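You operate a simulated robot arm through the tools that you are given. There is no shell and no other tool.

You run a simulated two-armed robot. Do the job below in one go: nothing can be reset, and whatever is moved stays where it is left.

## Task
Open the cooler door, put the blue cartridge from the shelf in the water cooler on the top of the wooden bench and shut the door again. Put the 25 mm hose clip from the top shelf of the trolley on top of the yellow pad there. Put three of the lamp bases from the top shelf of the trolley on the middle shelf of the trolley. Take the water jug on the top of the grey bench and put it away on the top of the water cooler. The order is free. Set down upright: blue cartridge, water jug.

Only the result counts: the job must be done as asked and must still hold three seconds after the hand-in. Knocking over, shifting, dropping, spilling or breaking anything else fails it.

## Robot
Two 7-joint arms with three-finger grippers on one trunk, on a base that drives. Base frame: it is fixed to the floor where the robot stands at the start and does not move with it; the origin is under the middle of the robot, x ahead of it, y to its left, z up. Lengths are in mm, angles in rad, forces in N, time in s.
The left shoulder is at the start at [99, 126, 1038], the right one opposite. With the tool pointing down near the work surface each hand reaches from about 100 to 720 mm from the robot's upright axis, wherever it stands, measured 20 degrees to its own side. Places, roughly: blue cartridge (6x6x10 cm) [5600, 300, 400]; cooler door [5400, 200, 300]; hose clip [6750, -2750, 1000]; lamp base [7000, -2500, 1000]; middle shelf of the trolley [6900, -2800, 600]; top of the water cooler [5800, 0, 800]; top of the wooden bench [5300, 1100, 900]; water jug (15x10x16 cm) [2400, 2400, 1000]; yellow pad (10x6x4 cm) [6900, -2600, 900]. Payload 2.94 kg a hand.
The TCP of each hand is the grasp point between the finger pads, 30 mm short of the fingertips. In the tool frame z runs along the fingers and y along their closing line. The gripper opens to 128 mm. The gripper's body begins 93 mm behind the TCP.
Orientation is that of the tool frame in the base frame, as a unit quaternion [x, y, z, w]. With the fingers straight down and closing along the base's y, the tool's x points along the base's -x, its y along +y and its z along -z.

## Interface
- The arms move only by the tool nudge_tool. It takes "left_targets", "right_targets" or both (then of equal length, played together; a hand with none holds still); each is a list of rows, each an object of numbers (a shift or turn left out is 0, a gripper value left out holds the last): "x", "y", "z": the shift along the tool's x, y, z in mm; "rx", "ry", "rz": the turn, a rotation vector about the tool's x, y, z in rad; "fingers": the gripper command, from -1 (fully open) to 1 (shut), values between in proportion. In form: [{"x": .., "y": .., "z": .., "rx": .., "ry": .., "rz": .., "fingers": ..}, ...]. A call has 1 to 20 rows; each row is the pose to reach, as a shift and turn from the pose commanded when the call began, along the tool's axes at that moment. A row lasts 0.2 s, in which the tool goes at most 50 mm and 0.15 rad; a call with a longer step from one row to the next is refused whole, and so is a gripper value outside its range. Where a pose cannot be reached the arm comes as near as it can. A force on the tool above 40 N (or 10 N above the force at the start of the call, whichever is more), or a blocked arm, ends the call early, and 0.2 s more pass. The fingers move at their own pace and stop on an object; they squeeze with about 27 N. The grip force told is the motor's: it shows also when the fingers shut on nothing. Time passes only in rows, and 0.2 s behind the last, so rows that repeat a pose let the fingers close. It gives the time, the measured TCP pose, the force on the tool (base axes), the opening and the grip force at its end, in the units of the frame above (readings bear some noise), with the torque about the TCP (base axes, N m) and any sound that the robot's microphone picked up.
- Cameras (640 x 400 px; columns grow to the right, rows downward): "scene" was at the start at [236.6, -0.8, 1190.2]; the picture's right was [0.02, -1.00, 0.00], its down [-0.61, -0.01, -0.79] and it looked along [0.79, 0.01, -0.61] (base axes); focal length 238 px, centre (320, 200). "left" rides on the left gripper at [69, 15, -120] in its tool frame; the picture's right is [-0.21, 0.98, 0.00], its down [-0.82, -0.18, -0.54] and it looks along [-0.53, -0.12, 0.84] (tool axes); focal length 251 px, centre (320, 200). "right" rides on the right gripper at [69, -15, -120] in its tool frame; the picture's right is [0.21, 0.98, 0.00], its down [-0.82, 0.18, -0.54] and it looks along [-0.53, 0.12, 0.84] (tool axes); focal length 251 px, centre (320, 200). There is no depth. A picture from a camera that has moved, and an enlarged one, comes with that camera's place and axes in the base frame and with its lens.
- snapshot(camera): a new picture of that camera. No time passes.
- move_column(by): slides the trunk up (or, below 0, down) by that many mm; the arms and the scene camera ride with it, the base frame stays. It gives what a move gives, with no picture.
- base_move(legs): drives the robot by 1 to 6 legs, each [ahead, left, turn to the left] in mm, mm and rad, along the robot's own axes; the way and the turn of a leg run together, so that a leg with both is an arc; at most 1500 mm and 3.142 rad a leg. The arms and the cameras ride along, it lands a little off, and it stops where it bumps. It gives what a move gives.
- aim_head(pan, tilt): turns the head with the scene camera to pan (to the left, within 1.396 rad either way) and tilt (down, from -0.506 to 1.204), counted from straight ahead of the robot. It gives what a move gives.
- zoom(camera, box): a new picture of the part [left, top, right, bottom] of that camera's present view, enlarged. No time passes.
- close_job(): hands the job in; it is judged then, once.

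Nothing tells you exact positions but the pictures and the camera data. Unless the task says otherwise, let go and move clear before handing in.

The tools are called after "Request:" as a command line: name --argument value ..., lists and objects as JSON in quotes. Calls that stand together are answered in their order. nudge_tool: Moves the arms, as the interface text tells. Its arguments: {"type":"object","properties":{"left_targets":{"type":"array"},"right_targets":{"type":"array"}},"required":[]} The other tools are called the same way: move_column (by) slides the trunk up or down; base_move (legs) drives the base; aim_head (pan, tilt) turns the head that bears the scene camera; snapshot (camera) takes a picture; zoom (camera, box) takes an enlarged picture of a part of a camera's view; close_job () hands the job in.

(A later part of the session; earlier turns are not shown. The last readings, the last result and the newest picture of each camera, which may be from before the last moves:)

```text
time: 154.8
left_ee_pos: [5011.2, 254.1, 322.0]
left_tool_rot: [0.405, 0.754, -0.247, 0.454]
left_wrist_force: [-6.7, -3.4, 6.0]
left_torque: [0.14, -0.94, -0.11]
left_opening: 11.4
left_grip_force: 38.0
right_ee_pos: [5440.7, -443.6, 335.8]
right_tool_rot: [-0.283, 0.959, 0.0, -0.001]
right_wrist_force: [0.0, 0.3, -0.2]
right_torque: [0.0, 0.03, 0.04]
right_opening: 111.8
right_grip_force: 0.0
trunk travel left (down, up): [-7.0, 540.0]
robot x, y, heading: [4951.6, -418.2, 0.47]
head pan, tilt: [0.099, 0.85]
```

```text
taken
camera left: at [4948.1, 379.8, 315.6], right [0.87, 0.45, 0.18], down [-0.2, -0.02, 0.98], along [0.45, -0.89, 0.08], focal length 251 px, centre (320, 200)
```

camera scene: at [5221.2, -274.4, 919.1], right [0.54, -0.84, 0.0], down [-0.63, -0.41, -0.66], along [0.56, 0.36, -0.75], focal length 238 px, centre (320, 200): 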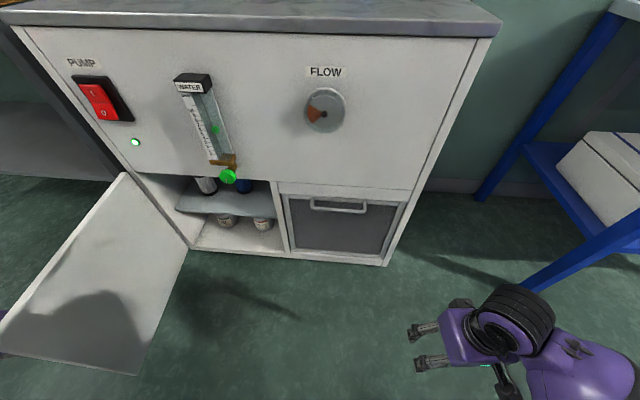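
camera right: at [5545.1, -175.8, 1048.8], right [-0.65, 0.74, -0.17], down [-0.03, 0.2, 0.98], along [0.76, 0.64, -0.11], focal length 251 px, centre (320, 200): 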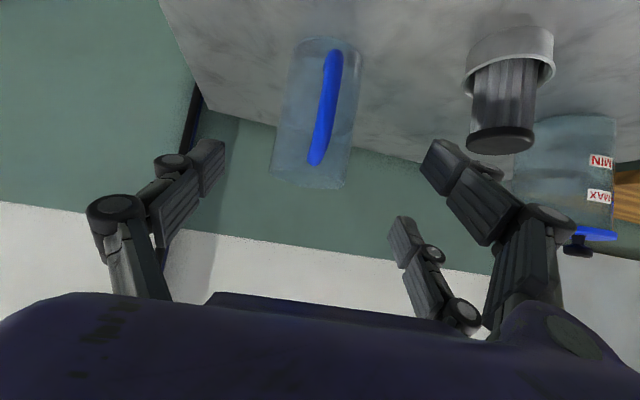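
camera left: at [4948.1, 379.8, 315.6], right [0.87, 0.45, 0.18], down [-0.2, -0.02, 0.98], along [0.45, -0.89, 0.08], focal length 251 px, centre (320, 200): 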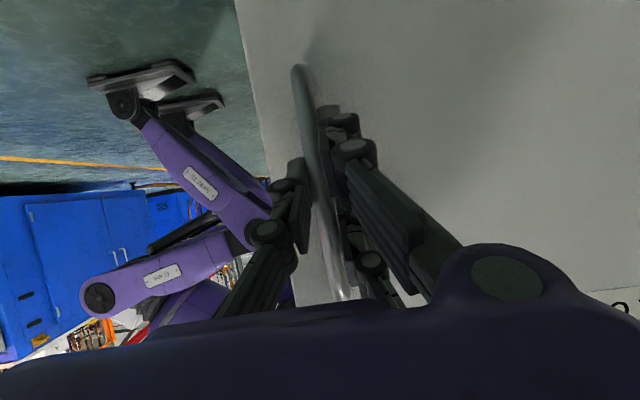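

The door stands at about 83°. I release the handle, back the left hand off to the left, and lift it above the door.

Request:
nudge_tool --left_targets '[{"fingers": 0.6}, {"fingers": 0.3}, {"fingers": 0.3, "z": -20}, {"z": -45}, {"z": -80}, {"z": -80}]'

Request:
nudge_tool --left_targets '[{"x": -40, "z": -22}, {"x": -80, "z": -44}, {"x": -120, "z": -66}, {"x": -160, "z": -88}, {"x": -200, "z": -110}, {"x": -230, "z": -126}]'

Request:
snapshot --camera "scene"

```text
time: 156.2
left_ee_pos: [4983.1, 276.0, 376.0]
left_tool_rot: [0.406, 0.754, -0.247, 0.454]
left_wrist_force: [-1.2, 0.0, 0.8]
left_torque: [-0.01, 0.02, 0.0]
left_opening: 44.7
left_grip_force: 0.1
left hand out of reach, approached as far as the arm can: row 3, 4, 5, 6
right_ee_pos: [5441.8, -443.0, 335.7]
right_tool_rot: [-0.283, 0.959, -0.002, -0.001]
right_wrist_force: [0.8, -0.1, 0.0]
right_torque: [0.01, -0.03, -0.01]
right_opening: 112.2
right_grip_force: 0.0
trunk travel left (down, up): [-7.0, 540.0]
robot x, y, heading: [4951.5, -415.2, 0.474]
head pan, tilt: [0.099, 0.85]
```

```text
time: 157.6
left_ee_pos: [4979.9, 279.7, 638.6]
left_tool_rot: [0.406, 0.754, -0.247, 0.454]
left_wrist_force: [-0.7, -1.4, -0.7]
left_torque: [0.03, -0.02, 0.05]
left_opening: 45.0
left_grip_force: 0.0
right_ee_pos: [5439.5, -444.5, 336.1]
right_tool_rot: [-0.283, 0.959, -0.002, 0.0]
right_wrist_force: [-0.1, 0.4, 0.4]
right_torque: [0.0, -0.02, 0.02]
right_opening: 112.4
right_grip_force: 0.1
trunk travel left (down, up): [-7.0, 540.0]
robot x, y, heading: [4949.8, -420.9, 0.47]
head pan, tilt: [0.099, 0.85]
```

```text
taken
camera scene: at [5220.9, -274.1, 919.2], right [0.54, -0.84, 0.0], down [-0.63, -0.41, -0.66], along [0.56, 0.36, -0.75], focal length 238 px, centre (320, 200)
```

scene: 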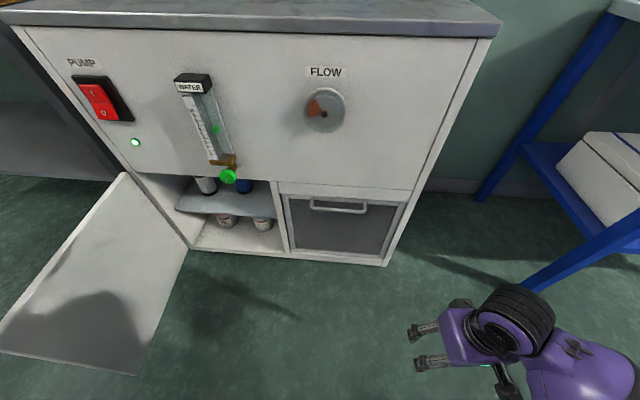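

The hand is clear and the door stays open. I swing the left hand back over the door, turn it to face the cooler, and use its camera to look inside.

Request:
nudge_tool --left_targets '[{"x": -15.9, "y": -2.9, "z": 27.8, "rx": -0.129, "rz": -0.068}, {"x": -31.8, "y": -5.7, "z": 55.5, "rx": -0.258, "rz": -0.136}, {"x": -47.7, "y": -8.6, "z": 83.3, "rx": -0.388, "rz": -0.204}, {"x": -63.6, "y": -11.4, "z": 111, "rx": -0.517, "rz": -0.272}, {"x": -79.5, "y": -14.3, "z": 138.8, "rx": -0.646, "rz": -0.34}, {"x": -95.3, "y": -17.2, "z": 166.6, "rx": -0.775, "rz": -0.408}, {"x": -111.2, "y": -20, "z": 194.3, "rx": -0.904, "rz": -0.476}, {"x": -127.1, "y": -22.9, "z": 222.1, "rx": -1.034, "rz": -0.544}, {"x": -143, "y": -25.7, "z": 249.8, "rx": -1.163, "rz": -0.612}, {"x": -158.9, "y": -28.6, "z": 277.6, "rx": -1.292, "rz": -0.68}]'

Request:
snapshot --camera "left"

```text
time: 159.8
left_ee_pos: [5063.2, 114.3, 580.3]
left_tool_rot: [-0.141, 0.836, 0.086, 0.522]
left_wrist_force: [0.5, 0.8, -0.2]
left_torque: [-0.01, 0.0, 0.04]
left_opening: 45.0
left_grip_force: 0.1
left hand out of reach, approached as far as the arm can: row 8, 9, 10
right_ee_pos: [5441.4, -445.1, 334.6]
right_tool_rot: [-0.284, 0.959, 0.001, -0.002]
right_wrist_force: [-0.1, -0.5, -0.4]
right_torque: [0.05, 0.04, -0.01]
right_opening: 112.0
right_grip_force: 0.1
trunk travel left (down, up): [-7.0, 540.0]
robot x, y, heading: [4948.8, -416.0, 0.473]
head pan, tilt: [0.099, 0.85]
```

```text
taken
camera left: at [4927.6, 84.2, 571.3], right [-0.23, 0.95, 0.19], down [-0.06, -0.21, 0.98], along [0.97, 0.21, 0.1], focal length 251 px, centre (320, 200)
```

left: 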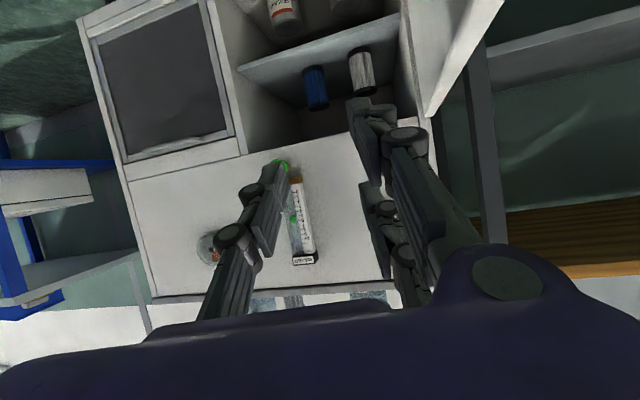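

Inside, on the upper shelf, the blue cartridge stands right of a grey canister. I zoom in to locate it.

Request:
zoom --camera "left" --box '[220, 0, 440, 138]'

```text
2.90 times, centred on (330, 69) of left
camera zoom: at [4927.6, 84.2, 571.3], right [-0.23, 0.95, 0.19], down [-0.06, -0.21, 0.98], along [0.97, 0.21, 0.1], focal length 729 px, centre (291, 580)
```

zoom: 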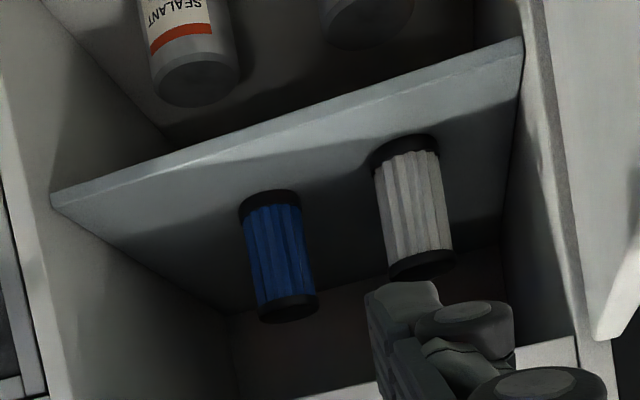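

The blue cartridge stands at about u≈5155, w≈2304, z≈285–385, with ~90 mm free to the right wall and the grey canister ~130 mm to its left. I drive 170 mm closer.

Request:
base_move --legs '[[170, 0, 0]]'

Request:
snapshot --camera "left"

Request:
snapshot --camera "scene"

```text
time: 161.3
left_ee_pos: [5214.4, 191.4, 580.6]
left_tool_rot: [-0.14, 0.837, 0.085, 0.522]
left_wrist_force: [0.3, -0.3, 0.4]
left_torque: [-0.01, 0.04, 0.01]
left_opening: 44.8
left_grip_force: 0.1
right_ee_pos: [5592.2, -366.9, 334.4]
right_tool_rot: [-0.283, 0.959, -0.001, -0.001]
right_wrist_force: [-0.6, 0.0, -0.4]
right_torque: [0.02, 0.0, 0.0]
right_opening: 112.5
right_grip_force: 0.1
trunk travel left (down, up): [-7.0, 540.0]
robot x, y, heading: [5097.7, -338.1, 0.472]
head pan, tilt: [0.099, 0.85]
```

```text
taken
camera left: at [5079.1, 161.9, 571.5], right [-0.23, 0.95, 0.19], down [-0.06, -0.21, 0.98], along [0.97, 0.21, 0.11], focal length 251 px, centre (320, 200)
```

left: 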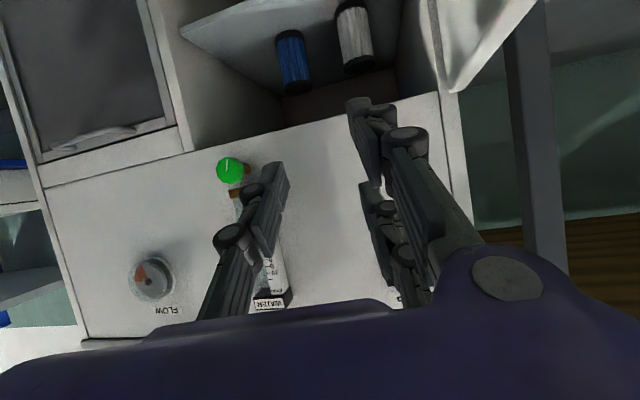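

```text
taken
camera scene: at [5373.4, -196.8, 918.9], right [0.54, -0.84, 0.0], down [-0.63, -0.41, -0.66], along [0.56, 0.36, -0.75], focal length 238 px, centre (320, 200)
```

scene: 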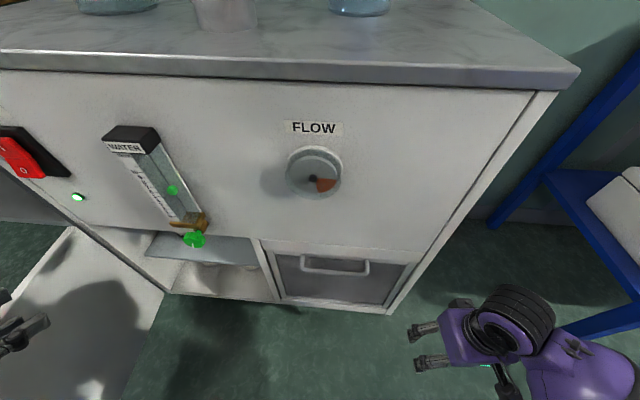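

Request:
zoom --camera "left" --box '[180, 0, 420, 150]'

```text
2.67 times, centred on (300, 75) of left
camera zoom: at [5079.1, 161.9, 571.5], right [-0.23, 0.95, 0.19], down [-0.06, -0.21, 0.98], along [0.97, 0.21, 0.11], focal length 670 px, centre (373, 533)
```

zoom: 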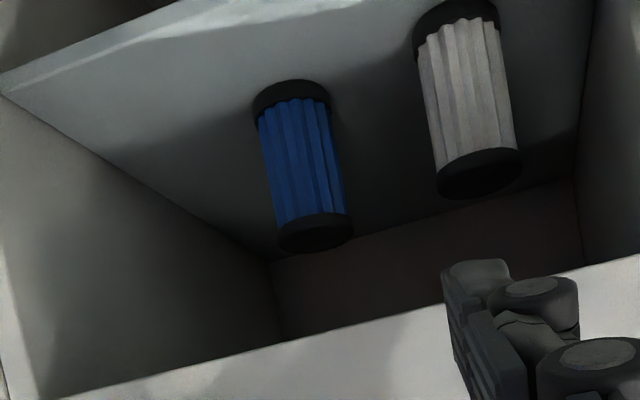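

Triangulation puts the cartridge at u≈5120, w≈2296, z≈295–395 (shelf z≈295). I lower the left hand in front of the opening, squared to it, with ~78 mm finger opening.

Request:
nudge_tool --left_targets '[{"x": 30, "y": -16, "z": 26, "rx": -0.021, "ry": -0.022, "rz": -0.01, "fingers": -0.22}, {"x": 60, "y": -31, "z": 52, "rx": -0.042, "ry": -0.044, "rz": -0.02}, {"x": 89, "y": -47, "z": 77, "rx": -0.063, "ry": -0.067, "rz": -0.031}, {"x": 119, "y": -63, "z": 103, "rx": -0.084, "ry": -0.089, "rz": -0.041}, {"x": 149, "y": -79, "z": 129, "rx": -0.105, "ry": -0.111, "rz": -0.051}, {"x": 178.8, "y": -94.2, "z": 154.7, "rx": -0.126, "ry": -0.1335, "rz": -0.0615}, {"x": 178.8, "y": -94.2, "z": 154.7, "rx": -0.126, "ry": -0.1335, "rz": -0.0615}]'

Request:
snapshot --camera "left"

Request:
snapshot --camera "scene"

```text
time: 162.9
left_ee_pos: [5303.3, 121.0, 352.2]
left_tool_rot: [-0.193, 0.788, 0.131, 0.57]
left_wrist_force: [-0.2, -0.7, 0.1]
left_torque: [0.02, 0.03, -0.02]
left_opening: 78.0
left_grip_force: 0.1
right_ee_pos: [5592.6, -367.7, 335.0]
right_tool_rot: [-0.283, 0.959, -0.001, -0.002]
right_wrist_force: [-0.3, -0.1, -0.5]
right_torque: [0.0, -0.01, 0.0]
right_opening: 112.1
right_grip_force: 0.1
trunk travel left (down, up): [-7.0, 540.0]
robot x, y, heading: [5100.8, -339.5, 0.47]
head pan, tilt: [0.099, 0.85]
```

```text
taken
camera left: at [5175.9, 74.0, 323.6], right [-0.38, 0.9, 0.19], down [-0.15, -0.27, 0.95], along [0.91, 0.34, 0.24], focal length 251 px, centre (320, 200)
```

left: 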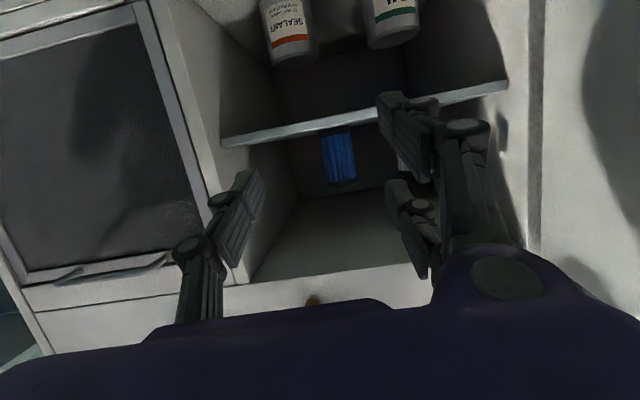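

```text
taken
camera scene: at [5373.3, -196.9, 919.0], right [0.54, -0.84, 0.0], down [-0.63, -0.41, -0.66], along [0.56, 0.36, -0.75], focal length 238 px, centre (320, 200)
```

scene: 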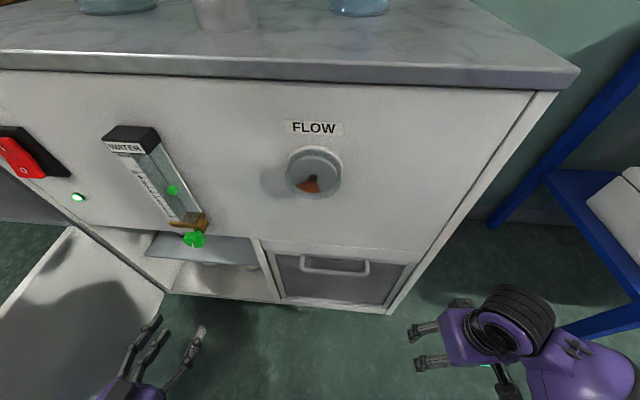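

The cartridge is visible between the fingers. I zoom to refine its position before going in.

Request:
zoom --camera "left" --box '[220, 80, 440, 218]'

```text
2.90 times, centred on (330, 149) of left
camera zoom: at [5175.9, 74.0, 323.6], right [-0.38, 0.9, 0.19], down [-0.15, -0.27, 0.95], along [0.91, 0.34, 0.24], focal length 729 px, centre (291, 348)
```

zoom: 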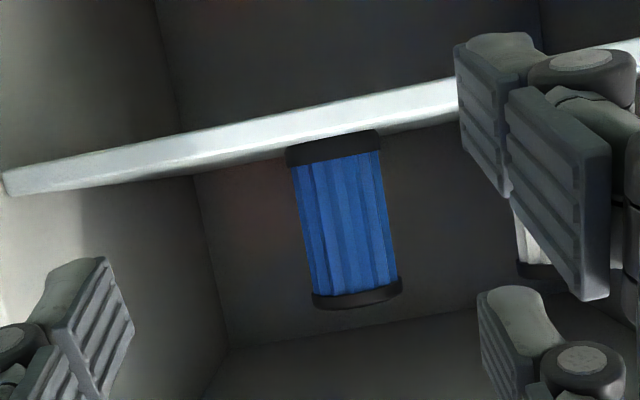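

Cartridge estimate: w≈2290, u≈5125, z≈305–400. I go in straight to just short of it and look again.

Request:
nudge_tool --left_targets '[{"x": -14, "y": 1, "z": 35}, {"x": -28, "y": 2, "z": 71}, {"x": -42, "y": 3, "z": 106}, {"x": -56, "y": 5, "z": 141}, {"x": -70, "y": 6, "z": 176}, {"x": -81, "y": 7, "z": 211}, {"x": -88, "y": 7, "z": 243}, {"x": -88, "y": 7, "z": 243}]'

Request:
snapshot --camera "left"

Request:
snapshot --camera "scene"

```text
time: 164.7
left_ee_pos: [5530.8, 244.9, 358.7]
left_tool_rot: [-0.193, 0.788, 0.131, 0.57]
left_wrist_force: [0.9, -0.1, 0.4]
left_torque: [-0.01, 0.01, -0.02]
left_opening: 77.9
left_grip_force: 0.0
right_ee_pos: [5592.7, -367.6, 334.5]
right_tool_rot: [-0.283, 0.959, -0.001, -0.002]
right_wrist_force: [-0.4, -0.4, 0.5]
right_torque: [-0.01, 0.0, -0.01]
right_opening: 111.7
right_grip_force: 0.1
trunk travel left (down, up): [-7.0, 540.0]
robot x, y, heading: [5100.2, -340.8, 0.466]
head pan, tilt: [0.099, 0.85]
```

```text
taken
camera left: at [5402.2, 198.0, 330.3], right [-0.38, 0.9, 0.19], down [-0.15, -0.26, 0.95], along [0.91, 0.34, 0.24], focal length 251 px, centre (320, 200)
```

left: 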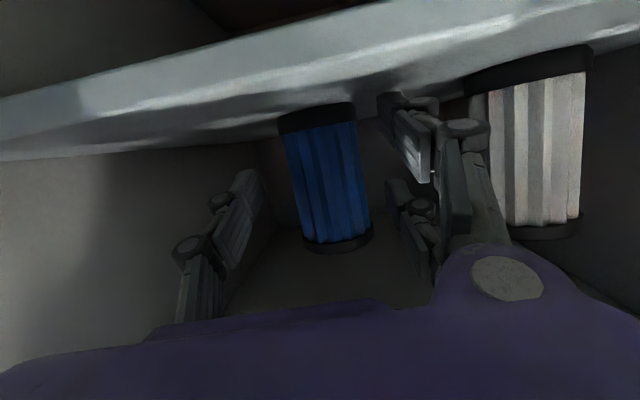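

```text
taken
camera scene: at [5373.3, -196.9, 918.9], right [0.54, -0.84, 0.0], down [-0.63, -0.41, -0.66], along [0.56, 0.36, -0.75], focal length 238 px, centre (320, 200)
```

scene: 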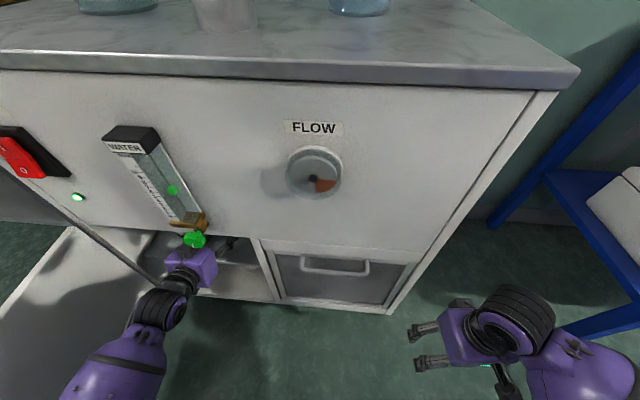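

Let me check the door and forearm in the head view, since a bar appears across that region.

Request:
zoom --camera "scene" --box '[0, 160, 288, 340]'

Request:
zoom --camera "left" --box '[200, 60, 440, 290]'

```text
2.22 times, centred on (144, 250) of scene
camera zoom: at [5373.3, -196.9, 918.9], right [0.54, -0.84, 0.0], down [-0.63, -0.41, -0.66], along [0.56, 0.36, -0.75], focal length 528 px, centre (711, 89)
```

zoom: 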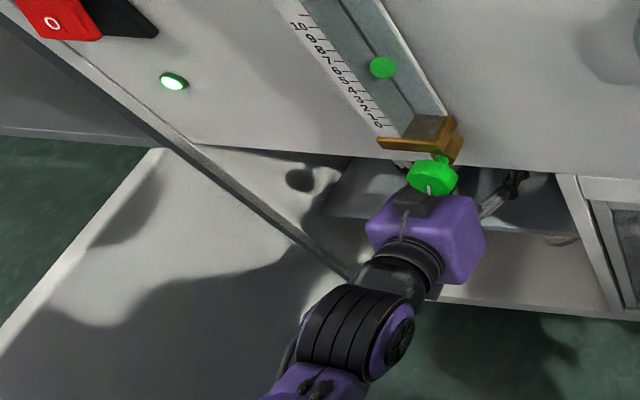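

```text
1.74 times, centred on (320, 175) of left
camera zoom: at [5402.2, 198.0, 330.3], right [-0.38, 0.9, 0.19], down [-0.15, -0.26, 0.95], along [0.91, 0.34, 0.24], focal length 437 px, centre (320, 244)
```

zoom: 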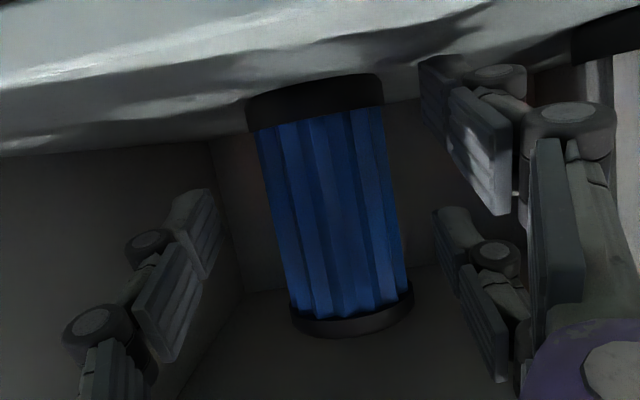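

The bar is just the cooler's frame post. The cartridge is at u≈5102, w≈2288, z≈314–414; I advance 58 mm and close on it.

Request:
nudge_tool --left_targets '[{"x": -5.5, "y": 1, "z": 13.5}, {"x": -11, "y": 1, "z": 27}, {"x": -16.5, "y": 2, "z": 40.4}, {"x": -22, "y": 2, "z": 53.8}, {"x": -22, "y": 2, "z": 53.8}]'

Request:
snapshot --camera "left"

```text
time: 165.9
left_ee_pos: [5580.0, 273.4, 362.2]
left_tool_rot: [-0.194, 0.788, 0.132, 0.569]
left_wrist_force: [-0.1, -0.1, 0.7]
left_torque: [0.0, 0.01, 0.01]
left_opening: 77.9
left_grip_force: 0.0
right_ee_pos: [5592.2, -367.3, 333.7]
right_tool_rot: [-0.284, 0.959, 0.0, -0.002]
right_wrist_force: [0.4, 0.1, 0.1]
right_torque: [0.01, 0.01, 0.03]
right_opening: 112.2
right_grip_force: 0.0
trunk travel left (down, up): [-7.0, 540.0]
robot x, y, heading: [5101.5, -342.0, 0.469]
head pan, tilt: [0.099, 0.85]
```

```text
taken
camera left: at [5452.5, 226.1, 335.0], right [-0.38, 0.9, 0.19], down [-0.15, -0.26, 0.95], along [0.91, 0.34, 0.24], focal length 251 px, centre (320, 200)
```

left: 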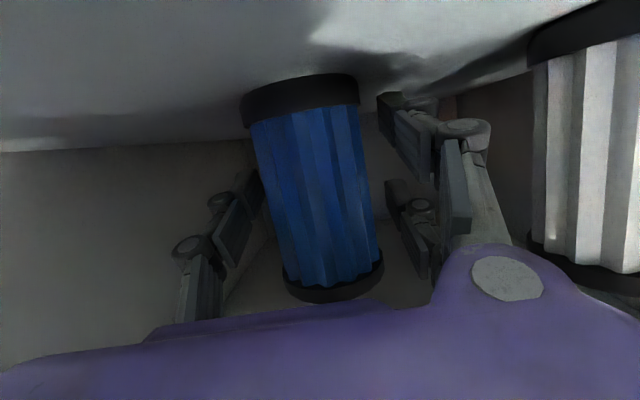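

The cartridge is between the fingers. A small centring shift, then close gently.

Request:
nudge_tool --left_targets '[{"x": -1.6, "y": -3, "z": 5}, {"x": -1.6, "y": -3, "z": 5, "fingers": -0.1}, {"x": -1.6, "y": -3, "z": 5, "fingers": 0.0}, {"x": -1.6, "y": -3, "z": 5, "fingers": 0.1}, {"x": -1.6, "y": -3, "z": 5, "fingers": 0.5}, {"x": -1.6, "y": -3, "z": 5, "fingers": 1}, {"x": -1.6, "y": -3, "z": 5, "fingers": 1}]'

Request:
snapshot --camera "left"

```text
time: 167.5
left_ee_pos: [5586.2, 273.6, 362.8]
left_tool_rot: [-0.193, 0.788, 0.131, 0.569]
left_wrist_force: [0.1, 0.7, 0.7]
left_torque: [-0.04, -0.01, 0.04]
left_opening: 48.5
left_grip_force: 27.0
right_ee_pos: [5592.7, -367.0, 336.1]
right_tool_rot: [-0.283, 0.959, -0.001, -0.001]
right_wrist_force: [-0.3, -0.4, 0.6]
right_torque: [-0.01, 0.05, -0.01]
right_opening: 112.0
right_grip_force: 0.1
trunk travel left (down, up): [-7.0, 540.0]
robot x, y, heading: [5100.2, -341.0, 0.475]
head pan, tilt: [0.099, 0.85]
```

```text
taken
camera left: at [5458.5, 226.0, 335.2], right [-0.38, 0.9, 0.19], down [-0.15, -0.26, 0.95], along [0.91, 0.34, 0.24], focal length 251 px, centre (320, 200)
```

left: 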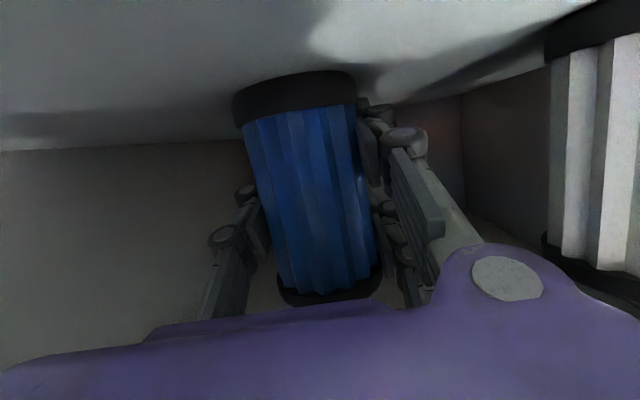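

Gripped at 48.5 mm. I lift it 12 mm off the shelf slowly and check.

Request:
nudge_tool --left_targets '[{"x": -2.8, "z": -0.9}, {"x": -5.7, "z": -1.9}, {"x": -8.5, "z": -2.8}, {"x": -11.4, "z": -3.8}, {"x": -11.4, "z": -3.8}]'

Request:
snapshot --camera "left"

```text
time: 168.7
left_ee_pos: [5586.6, 272.9, 374.6]
left_tool_rot: [-0.194, 0.788, 0.132, 0.569]
left_wrist_force: [-0.1, -0.9, -0.8]
left_torque: [0.04, 0.0, 0.02]
left_opening: 48.6
left_grip_force: 27.0
right_ee_pos: [5592.3, -366.5, 332.9]
right_tool_rot: [-0.284, 0.959, -0.002, -0.002]
right_wrist_force: [0.0, -0.7, 0.4]
right_torque: [0.02, 0.01, 0.0]
right_opening: 112.0
right_grip_force: 0.1
trunk travel left (down, up): [-7.0, 540.0]
robot x, y, heading: [5101.9, -341.1, 0.474]
head pan, tilt: [0.099, 0.85]
```

```text
taken
camera left: at [5458.4, 226.0, 347.1], right [-0.38, 0.9, 0.19], down [-0.15, -0.26, 0.95], along [0.91, 0.34, 0.24], focal length 251 px, centre (320, 200)
```

left: 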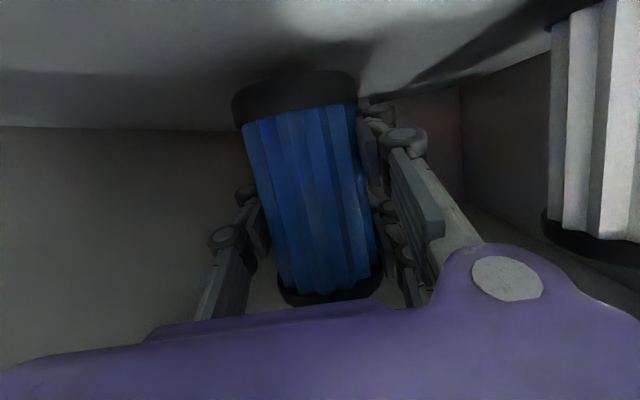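

The cartridge came up with the hand. I lift 8 mm more and pull it straight out.

Request:
nudge_tool --left_targets '[{"x": -7.6, "z": -2.5}, {"x": -4, "z": -14}, {"x": 5, "z": -40}, {"x": 15, "z": -72}, {"x": 26, "z": -105}, {"x": 37, "z": -140}, {"x": 49, "z": -175}, {"x": 60, "z": -210}, {"x": 71, "z": -245}, {"x": 83, "z": -280}, {"x": 94, "z": -310}, {"x": 100, "z": -325}, {"x": 100, "z": -325}]'

Request:
snapshot --camera "scene"

Request:
snapshot --camera "left"

```text
time: 171.5
left_ee_pos: [5282.7, 118.9, 382.9]
left_tool_rot: [-0.193, 0.788, 0.131, 0.57]
left_wrist_force: [-0.8, 0.0, -1.7]
left_torque: [0.06, -0.01, 0.0]
left_opening: 48.8
left_grip_force: 27.0
right_ee_pos: [5591.5, -366.9, 334.8]
right_tool_rot: [-0.284, 0.959, -0.001, -0.002]
right_wrist_force: [0.0, 0.2, 0.7]
right_torque: [-0.03, -0.01, -0.02]
right_opening: 112.1
right_grip_force: 0.0
trunk travel left (down, up): [-7.0, 540.0]
robot x, y, heading: [5101.6, -337.7, 0.471]
head pan, tilt: [0.099, 0.85]
```

```text
taken
camera scene: at [5373.3, -196.8, 919.0], right [0.54, -0.84, 0.0], down [-0.63, -0.41, -0.66], along [0.56, 0.36, -0.75], focal length 238 px, centre (320, 200)
```

scene: 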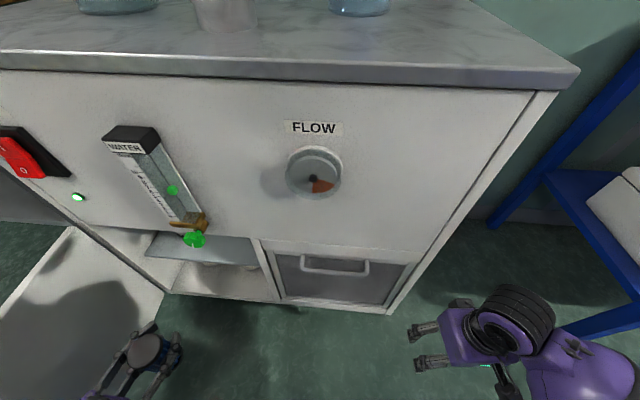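

```text
taken
camera left: at [5155.1, 71.1, 355.4], right [-0.38, 0.9, 0.19], down [-0.15, -0.26, 0.95], along [0.91, 0.34, 0.24], focal length 251 px, centre (320, 200)
```

left: 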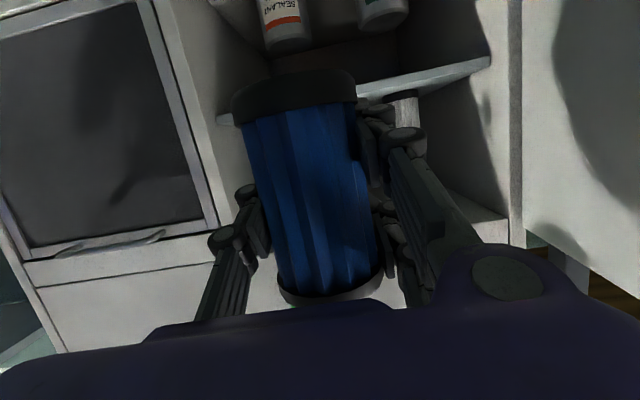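

The cartridge is out. I raise the trunk, back away and then look at the wooden bench for a free spot.

Request:
move_column --by 200

Request:
base_move --legs '[[-350, 0, 0]]'

Request:
move_column --by 200

Request:
aim_head --pan 0.5 --tilt 0.5

Request:
snapshot --camera "scene"

```text
time: 173.7
left_ee_pos: [5284.0, 120.4, 582.5]
left_tool_rot: [-0.194, 0.788, 0.132, 0.569]
left_wrist_force: [0.5, 0.0, -0.8]
left_torque: [0.02, -0.01, 0.0]
left_opening: 48.7
left_grip_force: 27.1
right_ee_pos: [5593.6, -367.1, 534.1]
right_tool_rot: [-0.283, 0.959, 0.0, -0.002]
right_wrist_force: [0.3, -0.7, 0.3]
right_torque: [-0.02, -0.01, -0.01]
right_opening: 111.9
right_grip_force: 0.0
trunk travel left (down, up): [-207.0, 340.0]
robot x, y, heading: [5098.2, -344.4, 0.476]
head pan, tilt: [0.099, 0.85]
```

```text
time: 175.9
left_ee_pos: [4971.5, -40.2, 582.7]
left_tool_rot: [-0.194, 0.788, 0.132, 0.57]
left_wrist_force: [-0.4, -0.8, -0.4]
left_torque: [0.04, -0.01, 0.01]
left_opening: 49.0
left_grip_force: 26.6
right_ee_pos: [5280.7, -525.5, 534.8]
right_tool_rot: [-0.283, 0.959, -0.001, -0.002]
right_wrist_force: [0.2, 0.3, -0.6]
right_torque: [0.01, 0.0, -0.02]
right_opening: 112.0
right_grip_force: 0.0
trunk travel left (down, up): [-207.0, 340.0]
robot x, y, heading: [4792.2, -502.5, 0.468]
head pan, tilt: [0.099, 0.85]
```

```text
time: 178.1
left_ee_pos: [4971.7, -38.8, 782.1]
left_tool_rot: [-0.194, 0.788, 0.131, 0.569]
left_wrist_force: [0.2, -0.1, -1.2]
left_torque: [0.03, 0.01, -0.02]
left_opening: 48.8
left_grip_force: 27.3
right_ee_pos: [5280.3, -525.5, 733.0]
right_tool_rot: [-0.283, 0.959, -0.001, -0.003]
right_wrist_force: [0.3, 0.0, -0.6]
right_torque: [0.0, -0.01, -0.03]
right_opening: 111.7
right_grip_force: 0.1
trunk travel left (down, up): [-407.0, 140.0]
robot x, y, heading: [4790.5, -501.1, 0.467]
head pan, tilt: [0.099, 0.85]
```

```text
time: 179.0
left_ee_pos: [4973.1, -39.2, 783.8]
left_tool_rot: [-0.194, 0.788, 0.132, 0.569]
left_wrist_force: [0.2, -0.6, -1.8]
left_torque: [0.02, -0.02, -0.02]
left_opening: 49.0
left_grip_force: 26.7
right_ee_pos: [5281.2, -526.0, 734.6]
right_tool_rot: [-0.283, 0.959, -0.002, -0.002]
right_wrist_force: [0.6, 0.3, 0.6]
right_torque: [0.0, 0.01, 0.03]
right_opening: 112.0
right_grip_force: 0.0
trunk travel left (down, up): [-407.0, 140.0]
robot x, y, heading: [4790.1, -500.7, 0.471]
head pan, tilt: [0.499, 0.499]
```

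```text
taken
camera scene: at [4938.1, -378.1, 1362.2], right [0.82, -0.57, 0.0], down [-0.27, -0.4, -0.88], along [0.5, 0.72, -0.48], focal length 238 px, centre (320, 200)
```

scene: 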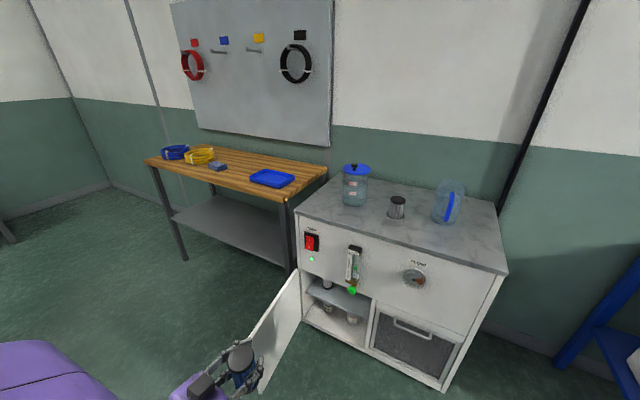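

The bench has coils and a small box at left/middle and a blue tray at right. I'll drive left (well clear of the open door) to face the wooden bench and look.

Request:
base_move --legs '[[0, 430, 0], [0, 430, 0]]'

Request:
aim_head --pan 0.1 --tilt 0.5

Request:
snapshot --camera "scene"

Request:
snapshot --camera "left"

```text
time: 187.2
left_ee_pos: [4580.3, 727.3, 783.1]
left_tool_rot: [-0.193, 0.788, 0.132, 0.57]
left_wrist_force: [-0.5, -0.1, -1.5]
left_torque: [0.0, 0.01, 0.02]
left_opening: 49.2
left_grip_force: 27.2
right_ee_pos: [4890.3, 240.3, 734.6]
right_tool_rot: [-0.284, 0.959, -0.002, -0.002]
right_wrist_force: [-0.3, -0.9, 0.8]
right_torque: [0.04, -0.02, -0.02]
right_opening: 111.7
right_grip_force: 0.0
trunk travel left (down, up): [-407.0, 140.0]
robot x, y, heading: [4396.3, 265.4, 0.467]
head pan, tilt: [0.499, 0.499]
```

```text
time: 188.1
left_ee_pos: [4580.7, 726.9, 781.8]
left_tool_rot: [-0.193, 0.788, 0.131, 0.57]
left_wrist_force: [0.4, 1.0, -0.8]
left_torque: [0.05, 0.01, -0.03]
left_opening: 48.9
left_grip_force: 27.0
right_ee_pos: [4891.1, 241.3, 734.3]
right_tool_rot: [-0.284, 0.959, -0.001, -0.003]
right_wrist_force: [0.4, 0.0, -0.2]
right_torque: [-0.01, 0.0, 0.02]
right_opening: 112.2
right_grip_force: 0.1
trunk travel left (down, up): [-407.0, 140.0]
robot x, y, heading: [4399.3, 266.7, 0.469]
head pan, tilt: [0.099, 0.499]
```

```text
taken
camera scene: at [4572.0, 362.2, 1362.2], right [0.54, -0.84, 0.0], down [-0.4, -0.26, -0.88], along [0.74, 0.48, -0.48], focal length 238 px, centre (320, 200)
```

scene: 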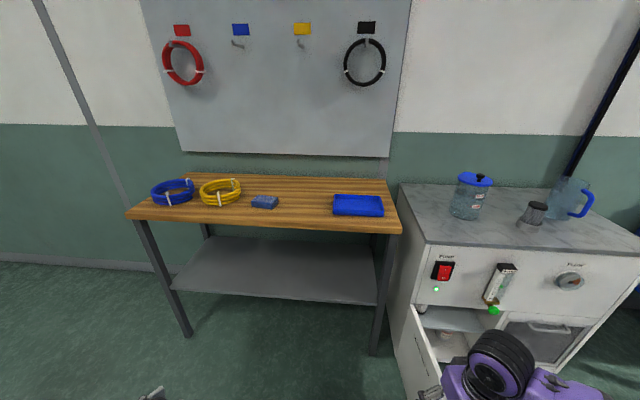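

```text
taken
camera left: at [4452.9, 678.9, 755.3], right [-0.39, 0.9, 0.19], down [-0.15, -0.27, 0.95], along [0.91, 0.34, 0.24], focal length 251 px, centre (320, 200)
```

left: 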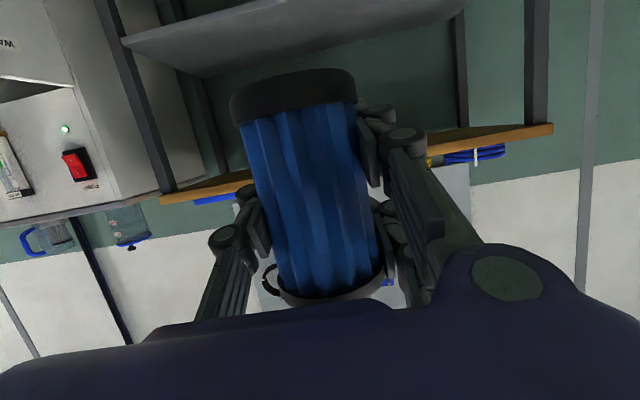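

The gap between the small box (right edge w≈1469) and the blue tray (left edge w≈1718) is free; I'll put the cartridge at about w≈1595, u≈5110. Driving 400 mm ahead first.

Request:
base_move --legs '[[400, 0, 0]]'

Request:
nudge_tool --left_targets '[{"x": -19, "y": -20, "z": -6}, {"x": -47, "y": -50, "z": -16}, {"x": -76, "y": -80, "z": -25}, {"x": -104, "y": -110, "z": -35}, {"x": -133, "y": -140, "z": -44}, {"x": -152, "y": -166, "z": -51}, {"x": -152, "y": -166, "z": -51}]'

Request:
snapshot --camera "scene"

Request:
snapshot --camera "left"

```text
time: 190.6
left_ee_pos: [4935.5, 908.0, 782.2]
left_tool_rot: [-0.195, 0.787, 0.133, 0.57]
left_wrist_force: [0.5, 0.2, -1.5]
left_torque: [0.03, -0.03, -0.02]
left_opening: 49.2
left_grip_force: 27.2
right_ee_pos: [5245.7, 422.9, 734.8]
right_tool_rot: [-0.283, 0.959, -0.001, -0.002]
right_wrist_force: [0.4, 0.2, -0.1]
right_torque: [0.03, -0.01, 0.0]
right_opening: 111.9
right_grip_force: 0.1
trunk travel left (down, up): [-407.0, 140.0]
robot x, y, heading: [4754.5, 447.7, 0.474]
head pan, tilt: [0.099, 0.499]
```

```text
time: 191.9
left_ee_pos: [5012.2, 773.6, 851.0]
left_tool_rot: [-0.057, 0.817, 0.147, 0.554]
left_wrist_force: [-0.9, 0.3, 0.0]
left_torque: [0.01, -0.01, 0.01]
left_opening: 49.2
left_grip_force: 27.2
left hand out of reach, approached as far as the arm can: row 3, 4, 5, 6
right_ee_pos: [5244.4, 423.2, 734.4]
right_tool_rot: [-0.284, 0.959, -0.002, -0.001]
right_wrist_force: [-0.3, -0.1, 0.1]
right_torque: [-0.05, 0.01, -0.02]
right_opening: 112.0
right_grip_force: 0.2
trunk travel left (down, up): [-407.0, 140.0]
robot x, y, heading: [4754.9, 447.7, 0.474]
head pan, tilt: [0.099, 0.499]
stopped in row 6 (left hand): the arm was blocked; the commanded pose is now the measured one
```

```text
taken
camera scene: at [4926.4, 544.0, 1362.3], right [0.54, -0.84, 0.0], down [-0.4, -0.26, -0.88], along [0.74, 0.48, -0.48], focal length 238 px, centre (320, 200)
```

scene: 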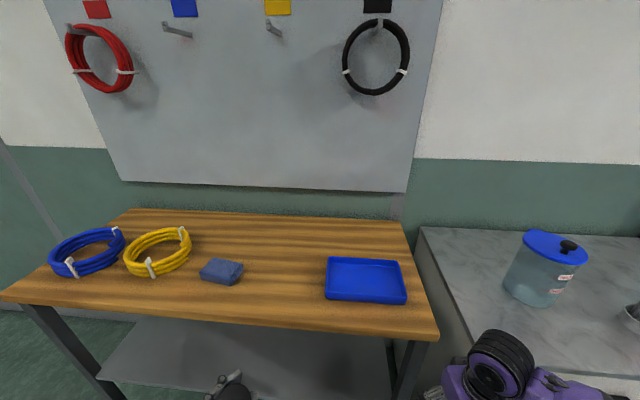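

```text
taken
camera left: at [4876.2, 757.7, 830.5], right [-0.17, 0.91, 0.37], down [-0.12, -0.39, 0.91], along [0.98, 0.11, 0.18], focal length 251 px, centre (320, 200)
```

left: 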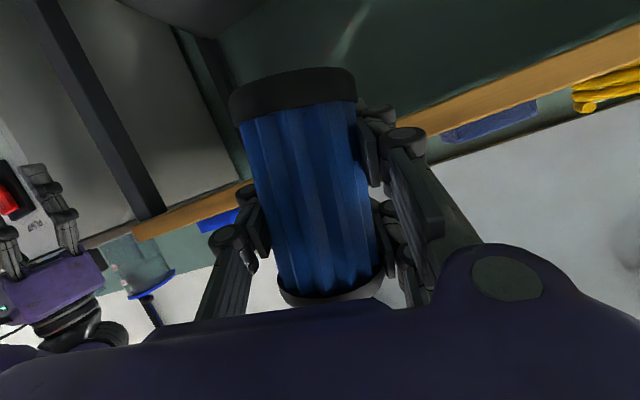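

The arm was too folded at that spot. I back the base 200 mm and extend the hand forward and up with its orientation squared.

Request:
base_move --legs '[[-200, 0, 0]]'

Request:
nudge_tool --left_targets '[{"x": -23, "y": 9, "z": 23, "rx": -0.024, "ry": -0.003, "rz": -0.04}, {"x": -46, "y": 17, "z": 46, "rx": -0.047, "ry": -0.005, "rz": -0.08}, {"x": -69, "y": 26, "z": 68, "rx": -0.071, "ry": -0.008, "rz": -0.12}, {"x": -92, "y": 35, "z": 91, "rx": -0.095, "ry": -0.011, "rz": -0.161}, {"x": -115, "y": 44, "z": 114, "rx": -0.118, "ry": -0.013, "rz": -0.201}, {"x": -138, "y": 52.4, "z": 136.6, "rx": -0.142, "ry": -0.016, "rz": -0.241}, {"x": -138, "y": 52.4, "z": 136.6, "rx": -0.142, "ry": -0.016, "rz": -0.241}]'

Request:
snapshot --camera "left"

Request:
snapshot --camera "scene"

```text
time: 193.5
left_ee_pos: [4834.6, 681.3, 850.0]
left_tool_rot: [-0.057, 0.817, 0.146, 0.555]
left_wrist_force: [-0.4, -0.5, -1.3]
left_torque: [0.0, 0.0, 0.02]
left_opening: 48.8
left_grip_force: 27.6
right_ee_pos: [5065.4, 330.3, 734.7]
right_tool_rot: [-0.285, 0.959, -0.001, -0.002]
right_wrist_force: [0.5, 0.2, 0.2]
right_torque: [0.01, 0.0, 0.01]
right_opening: 112.0
right_grip_force: 0.1
trunk travel left (down, up): [-407.0, 140.0]
robot x, y, heading: [4576.2, 354.9, 0.47]
head pan, tilt: [0.099, 0.499]
```

```text
time: 195.1
left_ee_pos: [4994.0, 763.4, 940.4]
left_tool_rot: [-0.193, 0.787, 0.137, 0.57]
left_wrist_force: [0.2, -1.0, -0.9]
left_torque: [0.02, -0.04, -0.05]
left_opening: 48.6
left_grip_force: 27.6
left hand out of reach, approached as far as the arm can: row 1, 2
right_ee_pos: [5065.2, 330.3, 735.6]
right_tool_rot: [-0.285, 0.959, -0.002, -0.001]
right_wrist_force: [-0.5, 0.4, -0.3]
right_torque: [0.01, -0.01, -0.02]
right_opening: 111.9
right_grip_force: 0.0
trunk travel left (down, up): [-407.0, 140.0]
robot x, y, heading: [4573.2, 352.8, 0.472]
head pan, tilt: [0.099, 0.499]
```

```text
taken
camera left: at [4867.0, 715.6, 913.2], right [-0.39, 0.9, 0.2], down [-0.15, -0.27, 0.95], along [0.91, 0.34, 0.24], focal length 251 px, centre (320, 200)
```

left: 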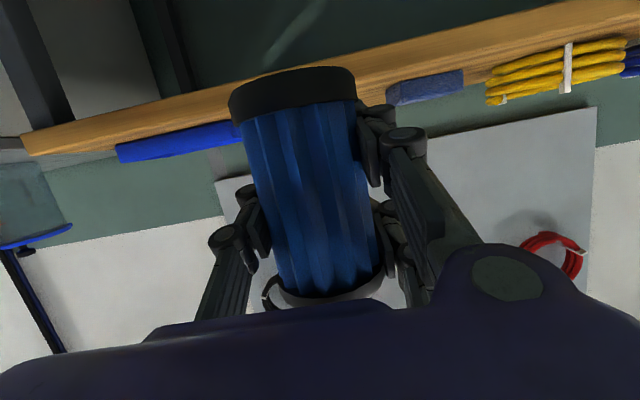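

```text
taken
camera scene: at [4747.4, 451.6, 1362.3], right [0.54, -0.84, 0.0], down [-0.4, -0.26, -0.88], along [0.74, 0.47, -0.48], focal length 238 px, centre (320, 200)
```

scene: 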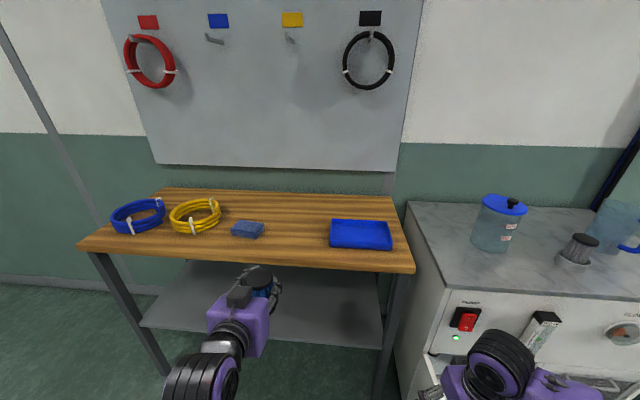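

Two views put the bench top at z≈867, front edge u≈4941; the free gap is w 1491–1721. I raise the hand 25 mm, drive 150 mm closer, and look.

Request:
nudge_tool --left_targets '[{"x": -12, "y": -8, "z": -4}, {"x": -24, "y": -16, "z": -8}, {"x": -24, "y": -16, "z": -8}]'

Request:
base_move --legs '[[150, 0, 0]]'

Request:
snapshot --camera "left"

Request:
snapshot --camera "scene"

```text
time: 195.9
left_ee_pos: [5003.2, 749.1, 966.1]
left_tool_rot: [-0.192, 0.788, 0.136, 0.569]
left_wrist_force: [0.2, -0.3, -0.6]
left_torque: [0.05, 0.01, 0.0]
left_opening: 49.0
left_grip_force: 26.6
right_ee_pos: [5067.6, 330.0, 734.7]
right_tool_rot: [-0.284, 0.959, -0.001, -0.002]
right_wrist_force: [0.5, -1.0, 0.6]
right_torque: [-0.03, -0.01, 0.02]
right_opening: 111.9
right_grip_force: 0.1
trunk travel left (down, up): [-407.0, 140.0]
robot x, y, heading: [4574.7, 354.3, 0.472]
head pan, tilt: [0.099, 0.499]
```

```text
time: 197.3
left_ee_pos: [5135.9, 818.4, 967.9]
left_tool_rot: [-0.193, 0.788, 0.137, 0.569]
left_wrist_force: [0.5, -0.7, -1.2]
left_torque: [-0.01, 0.01, 0.04]
left_opening: 49.0
left_grip_force: 27.1
right_ee_pos: [5200.1, 399.5, 734.2]
right_tool_rot: [-0.284, 0.959, -0.002, -0.002]
right_wrist_force: [0.8, -0.4, 0.4]
right_torque: [-0.04, 0.04, 0.0]
right_opening: 111.9
right_grip_force: 0.1
trunk travel left (down, up): [-407.0, 140.0]
robot x, y, heading: [4708.1, 426.9, 0.473]
head pan, tilt: [0.099, 0.499]
```

```text
taken
camera left: at [5008.7, 770.3, 938.5], right [-0.39, 0.9, 0.2], down [-0.14, -0.27, 0.95], along [0.91, 0.34, 0.24], focal length 251 px, centre (320, 200)
```

left: 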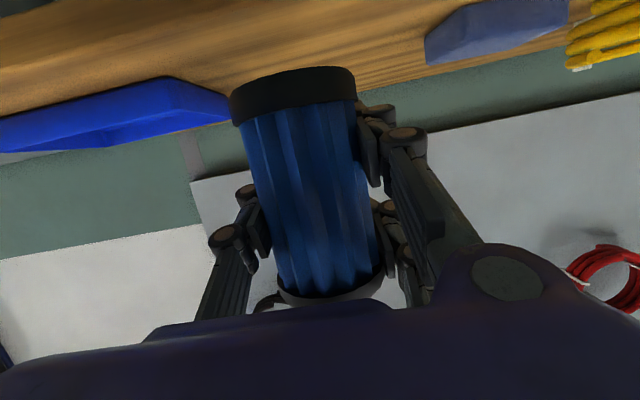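

```text
taken
camera scene: at [4882.6, 520.7, 1362.1], right [0.54, -0.84, 0.0], down [-0.4, -0.26, -0.88], along [0.74, 0.48, -0.48], focal length 238 px, centre (320, 200)
```

scene: 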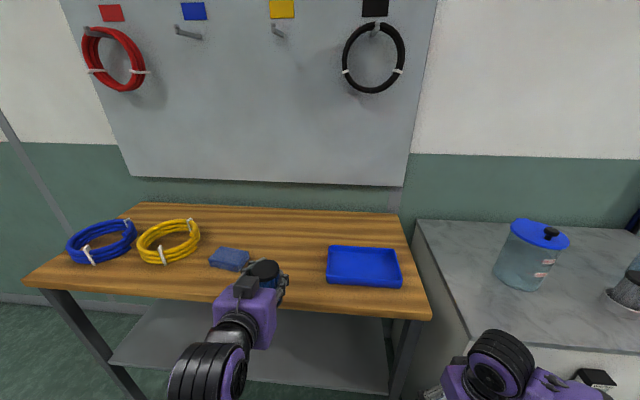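

Now I extend the hand 105 mm over the bench and lower toward the surface.

Request:
nudge_tool --left_targets '[{"x": -6.6, "z": 20}, {"x": -13, "z": 40}, {"x": -20, "z": 60}, {"x": -26, "z": 80}, {"x": -33, "z": 99.6}, {"x": -33, "z": 99.6}]'

Request:
nudge_tool --left_targets '[{"x": 9.5, "z": 3.2}, {"x": 19, "z": 6.3}, {"x": 28.5, "z": 9.5}, {"x": 35, "z": 11.7}, {"x": 35, "z": 11.7}]'

Request:
snapshot --camera "left"

Request:
zoom --camera "scene" --box '[180, 190, 420, 340]'

```text
time: 198.7
left_ee_pos: [5228.2, 867.1, 967.0]
left_tool_rot: [-0.192, 0.787, 0.136, 0.57]
left_wrist_force: [0.2, -0.6, -1.0]
left_torque: [0.04, -0.01, -0.02]
left_opening: 48.6
left_grip_force: 27.4
right_ee_pos: [5199.7, 398.2, 735.1]
right_tool_rot: [-0.284, 0.959, -0.001, -0.001]
right_wrist_force: [0.5, -0.7, -1.3]
right_torque: [-0.01, 0.02, 0.02]
right_opening: 111.9
right_grip_force: 0.0
trunk travel left (down, up): [-407.0, 140.0]
robot x, y, heading: [4706.5, 426.9, 0.475]
head pan, tilt: [0.099, 0.499]
```

```text
time: 199.9
left_ee_pos: [5229.2, 866.0, 929.3]
left_tool_rot: [-0.192, 0.787, 0.136, 0.57]
left_wrist_force: [-0.1, 0.0, -0.8]
left_torque: [0.01, -0.02, 0.02]
left_opening: 48.7
left_grip_force: 27.4
right_ee_pos: [5200.6, 399.4, 734.7]
right_tool_rot: [-0.284, 0.959, -0.001, -0.001]
right_wrist_force: [-1.2, -0.5, -0.7]
right_torque: [0.01, 0.02, -0.02]
right_opening: 111.9
right_grip_force: 0.1
trunk travel left (down, up): [-407.0, 140.0]
robot x, y, heading: [4705.1, 424.4, 0.479]
head pan, tilt: [0.099, 0.499]
```

```text
taken
camera left: at [5101.7, 818.5, 901.5], right [-0.39, 0.9, 0.2], down [-0.14, -0.27, 0.95], along [0.91, 0.34, 0.24], focal length 251 px, centre (320, 200)
```

left: 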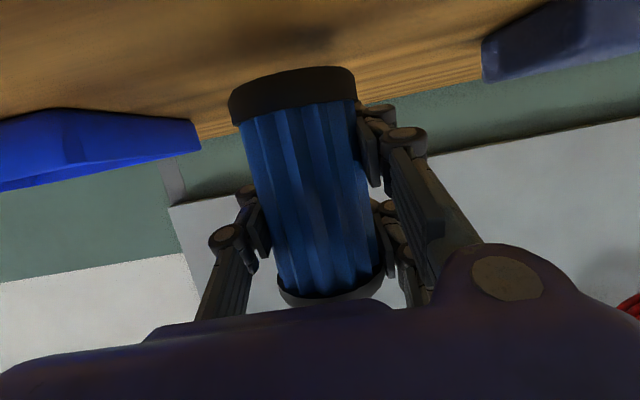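

```text
2.67 times, centred on (300, 265) of scene
camera zoom: at [4881.9, 520.3, 1362.2], right [0.54, -0.84, 0.0], down [-0.4, -0.26, -0.88], along [0.74, 0.48, -0.48], focal length 634 px, centre (373, 27)
```

zoom: 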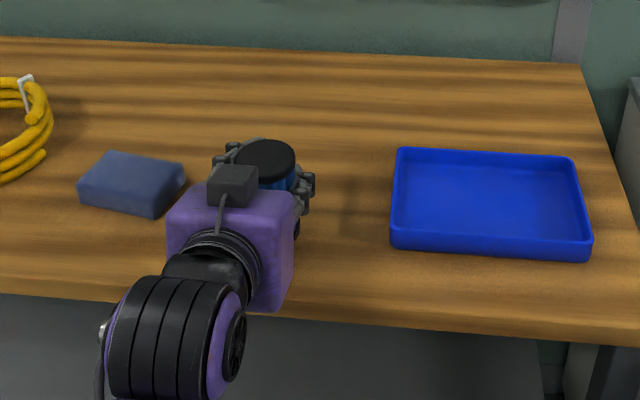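

Well placed between box and tray. Lowering in small steps to feel the surface.

Request:
nudge_tool --left_targets '[{"x": 2.8, "z": 0.9}, {"x": 5.7, "z": 1.9}, {"x": 8.5, "z": 2.8}, {"x": 8.5, "z": 2.8}]'

Request:
nudge_tool --left_targets '[{"x": 1.9, "z": 0.6}, {"x": 3.8, "z": 1.3}, {"x": 3.8, "z": 1.3}]'

```text
time: 200.9
left_ee_pos: [5229.1, 866.6, 920.8]
left_tool_rot: [-0.193, 0.787, 0.137, 0.569]
left_wrist_force: [-0.1, -0.7, -0.5]
left_torque: [-0.03, -0.04, 0.0]
left_opening: 48.5
left_grip_force: 27.4
right_ee_pos: [5200.0, 400.5, 734.2]
right_tool_rot: [-0.283, 0.959, -0.001, -0.001]
right_wrist_force: [0.4, 0.2, -0.1]
right_torque: [0.01, 0.03, 0.02]
right_opening: 112.2
right_grip_force: 0.1
trunk travel left (down, up): [-407.0, 140.0]
robot x, y, heading: [4706.7, 423.0, 0.473]
head pan, tilt: [0.099, 0.499]
```

```text
time: 201.7
left_ee_pos: [5228.7, 865.5, 915.8]
left_tool_rot: [-0.193, 0.788, 0.137, 0.569]
left_wrist_force: [-0.1, 0.5, -0.8]
left_torque: [0.0, 0.02, 0.01]
left_opening: 48.6
left_grip_force: 27.3
right_ee_pos: [5200.7, 399.9, 735.1]
right_tool_rot: [-0.283, 0.959, -0.002, -0.002]
right_wrist_force: [-0.4, 0.2, 0.5]
right_torque: [-0.02, -0.01, -0.02]
right_opening: 111.9
right_grip_force: 0.1
trunk travel left (down, up): [-407.0, 140.0]
robot x, y, heading: [4713.3, 423.7, 0.472]
head pan, tilt: [0.099, 0.499]
```

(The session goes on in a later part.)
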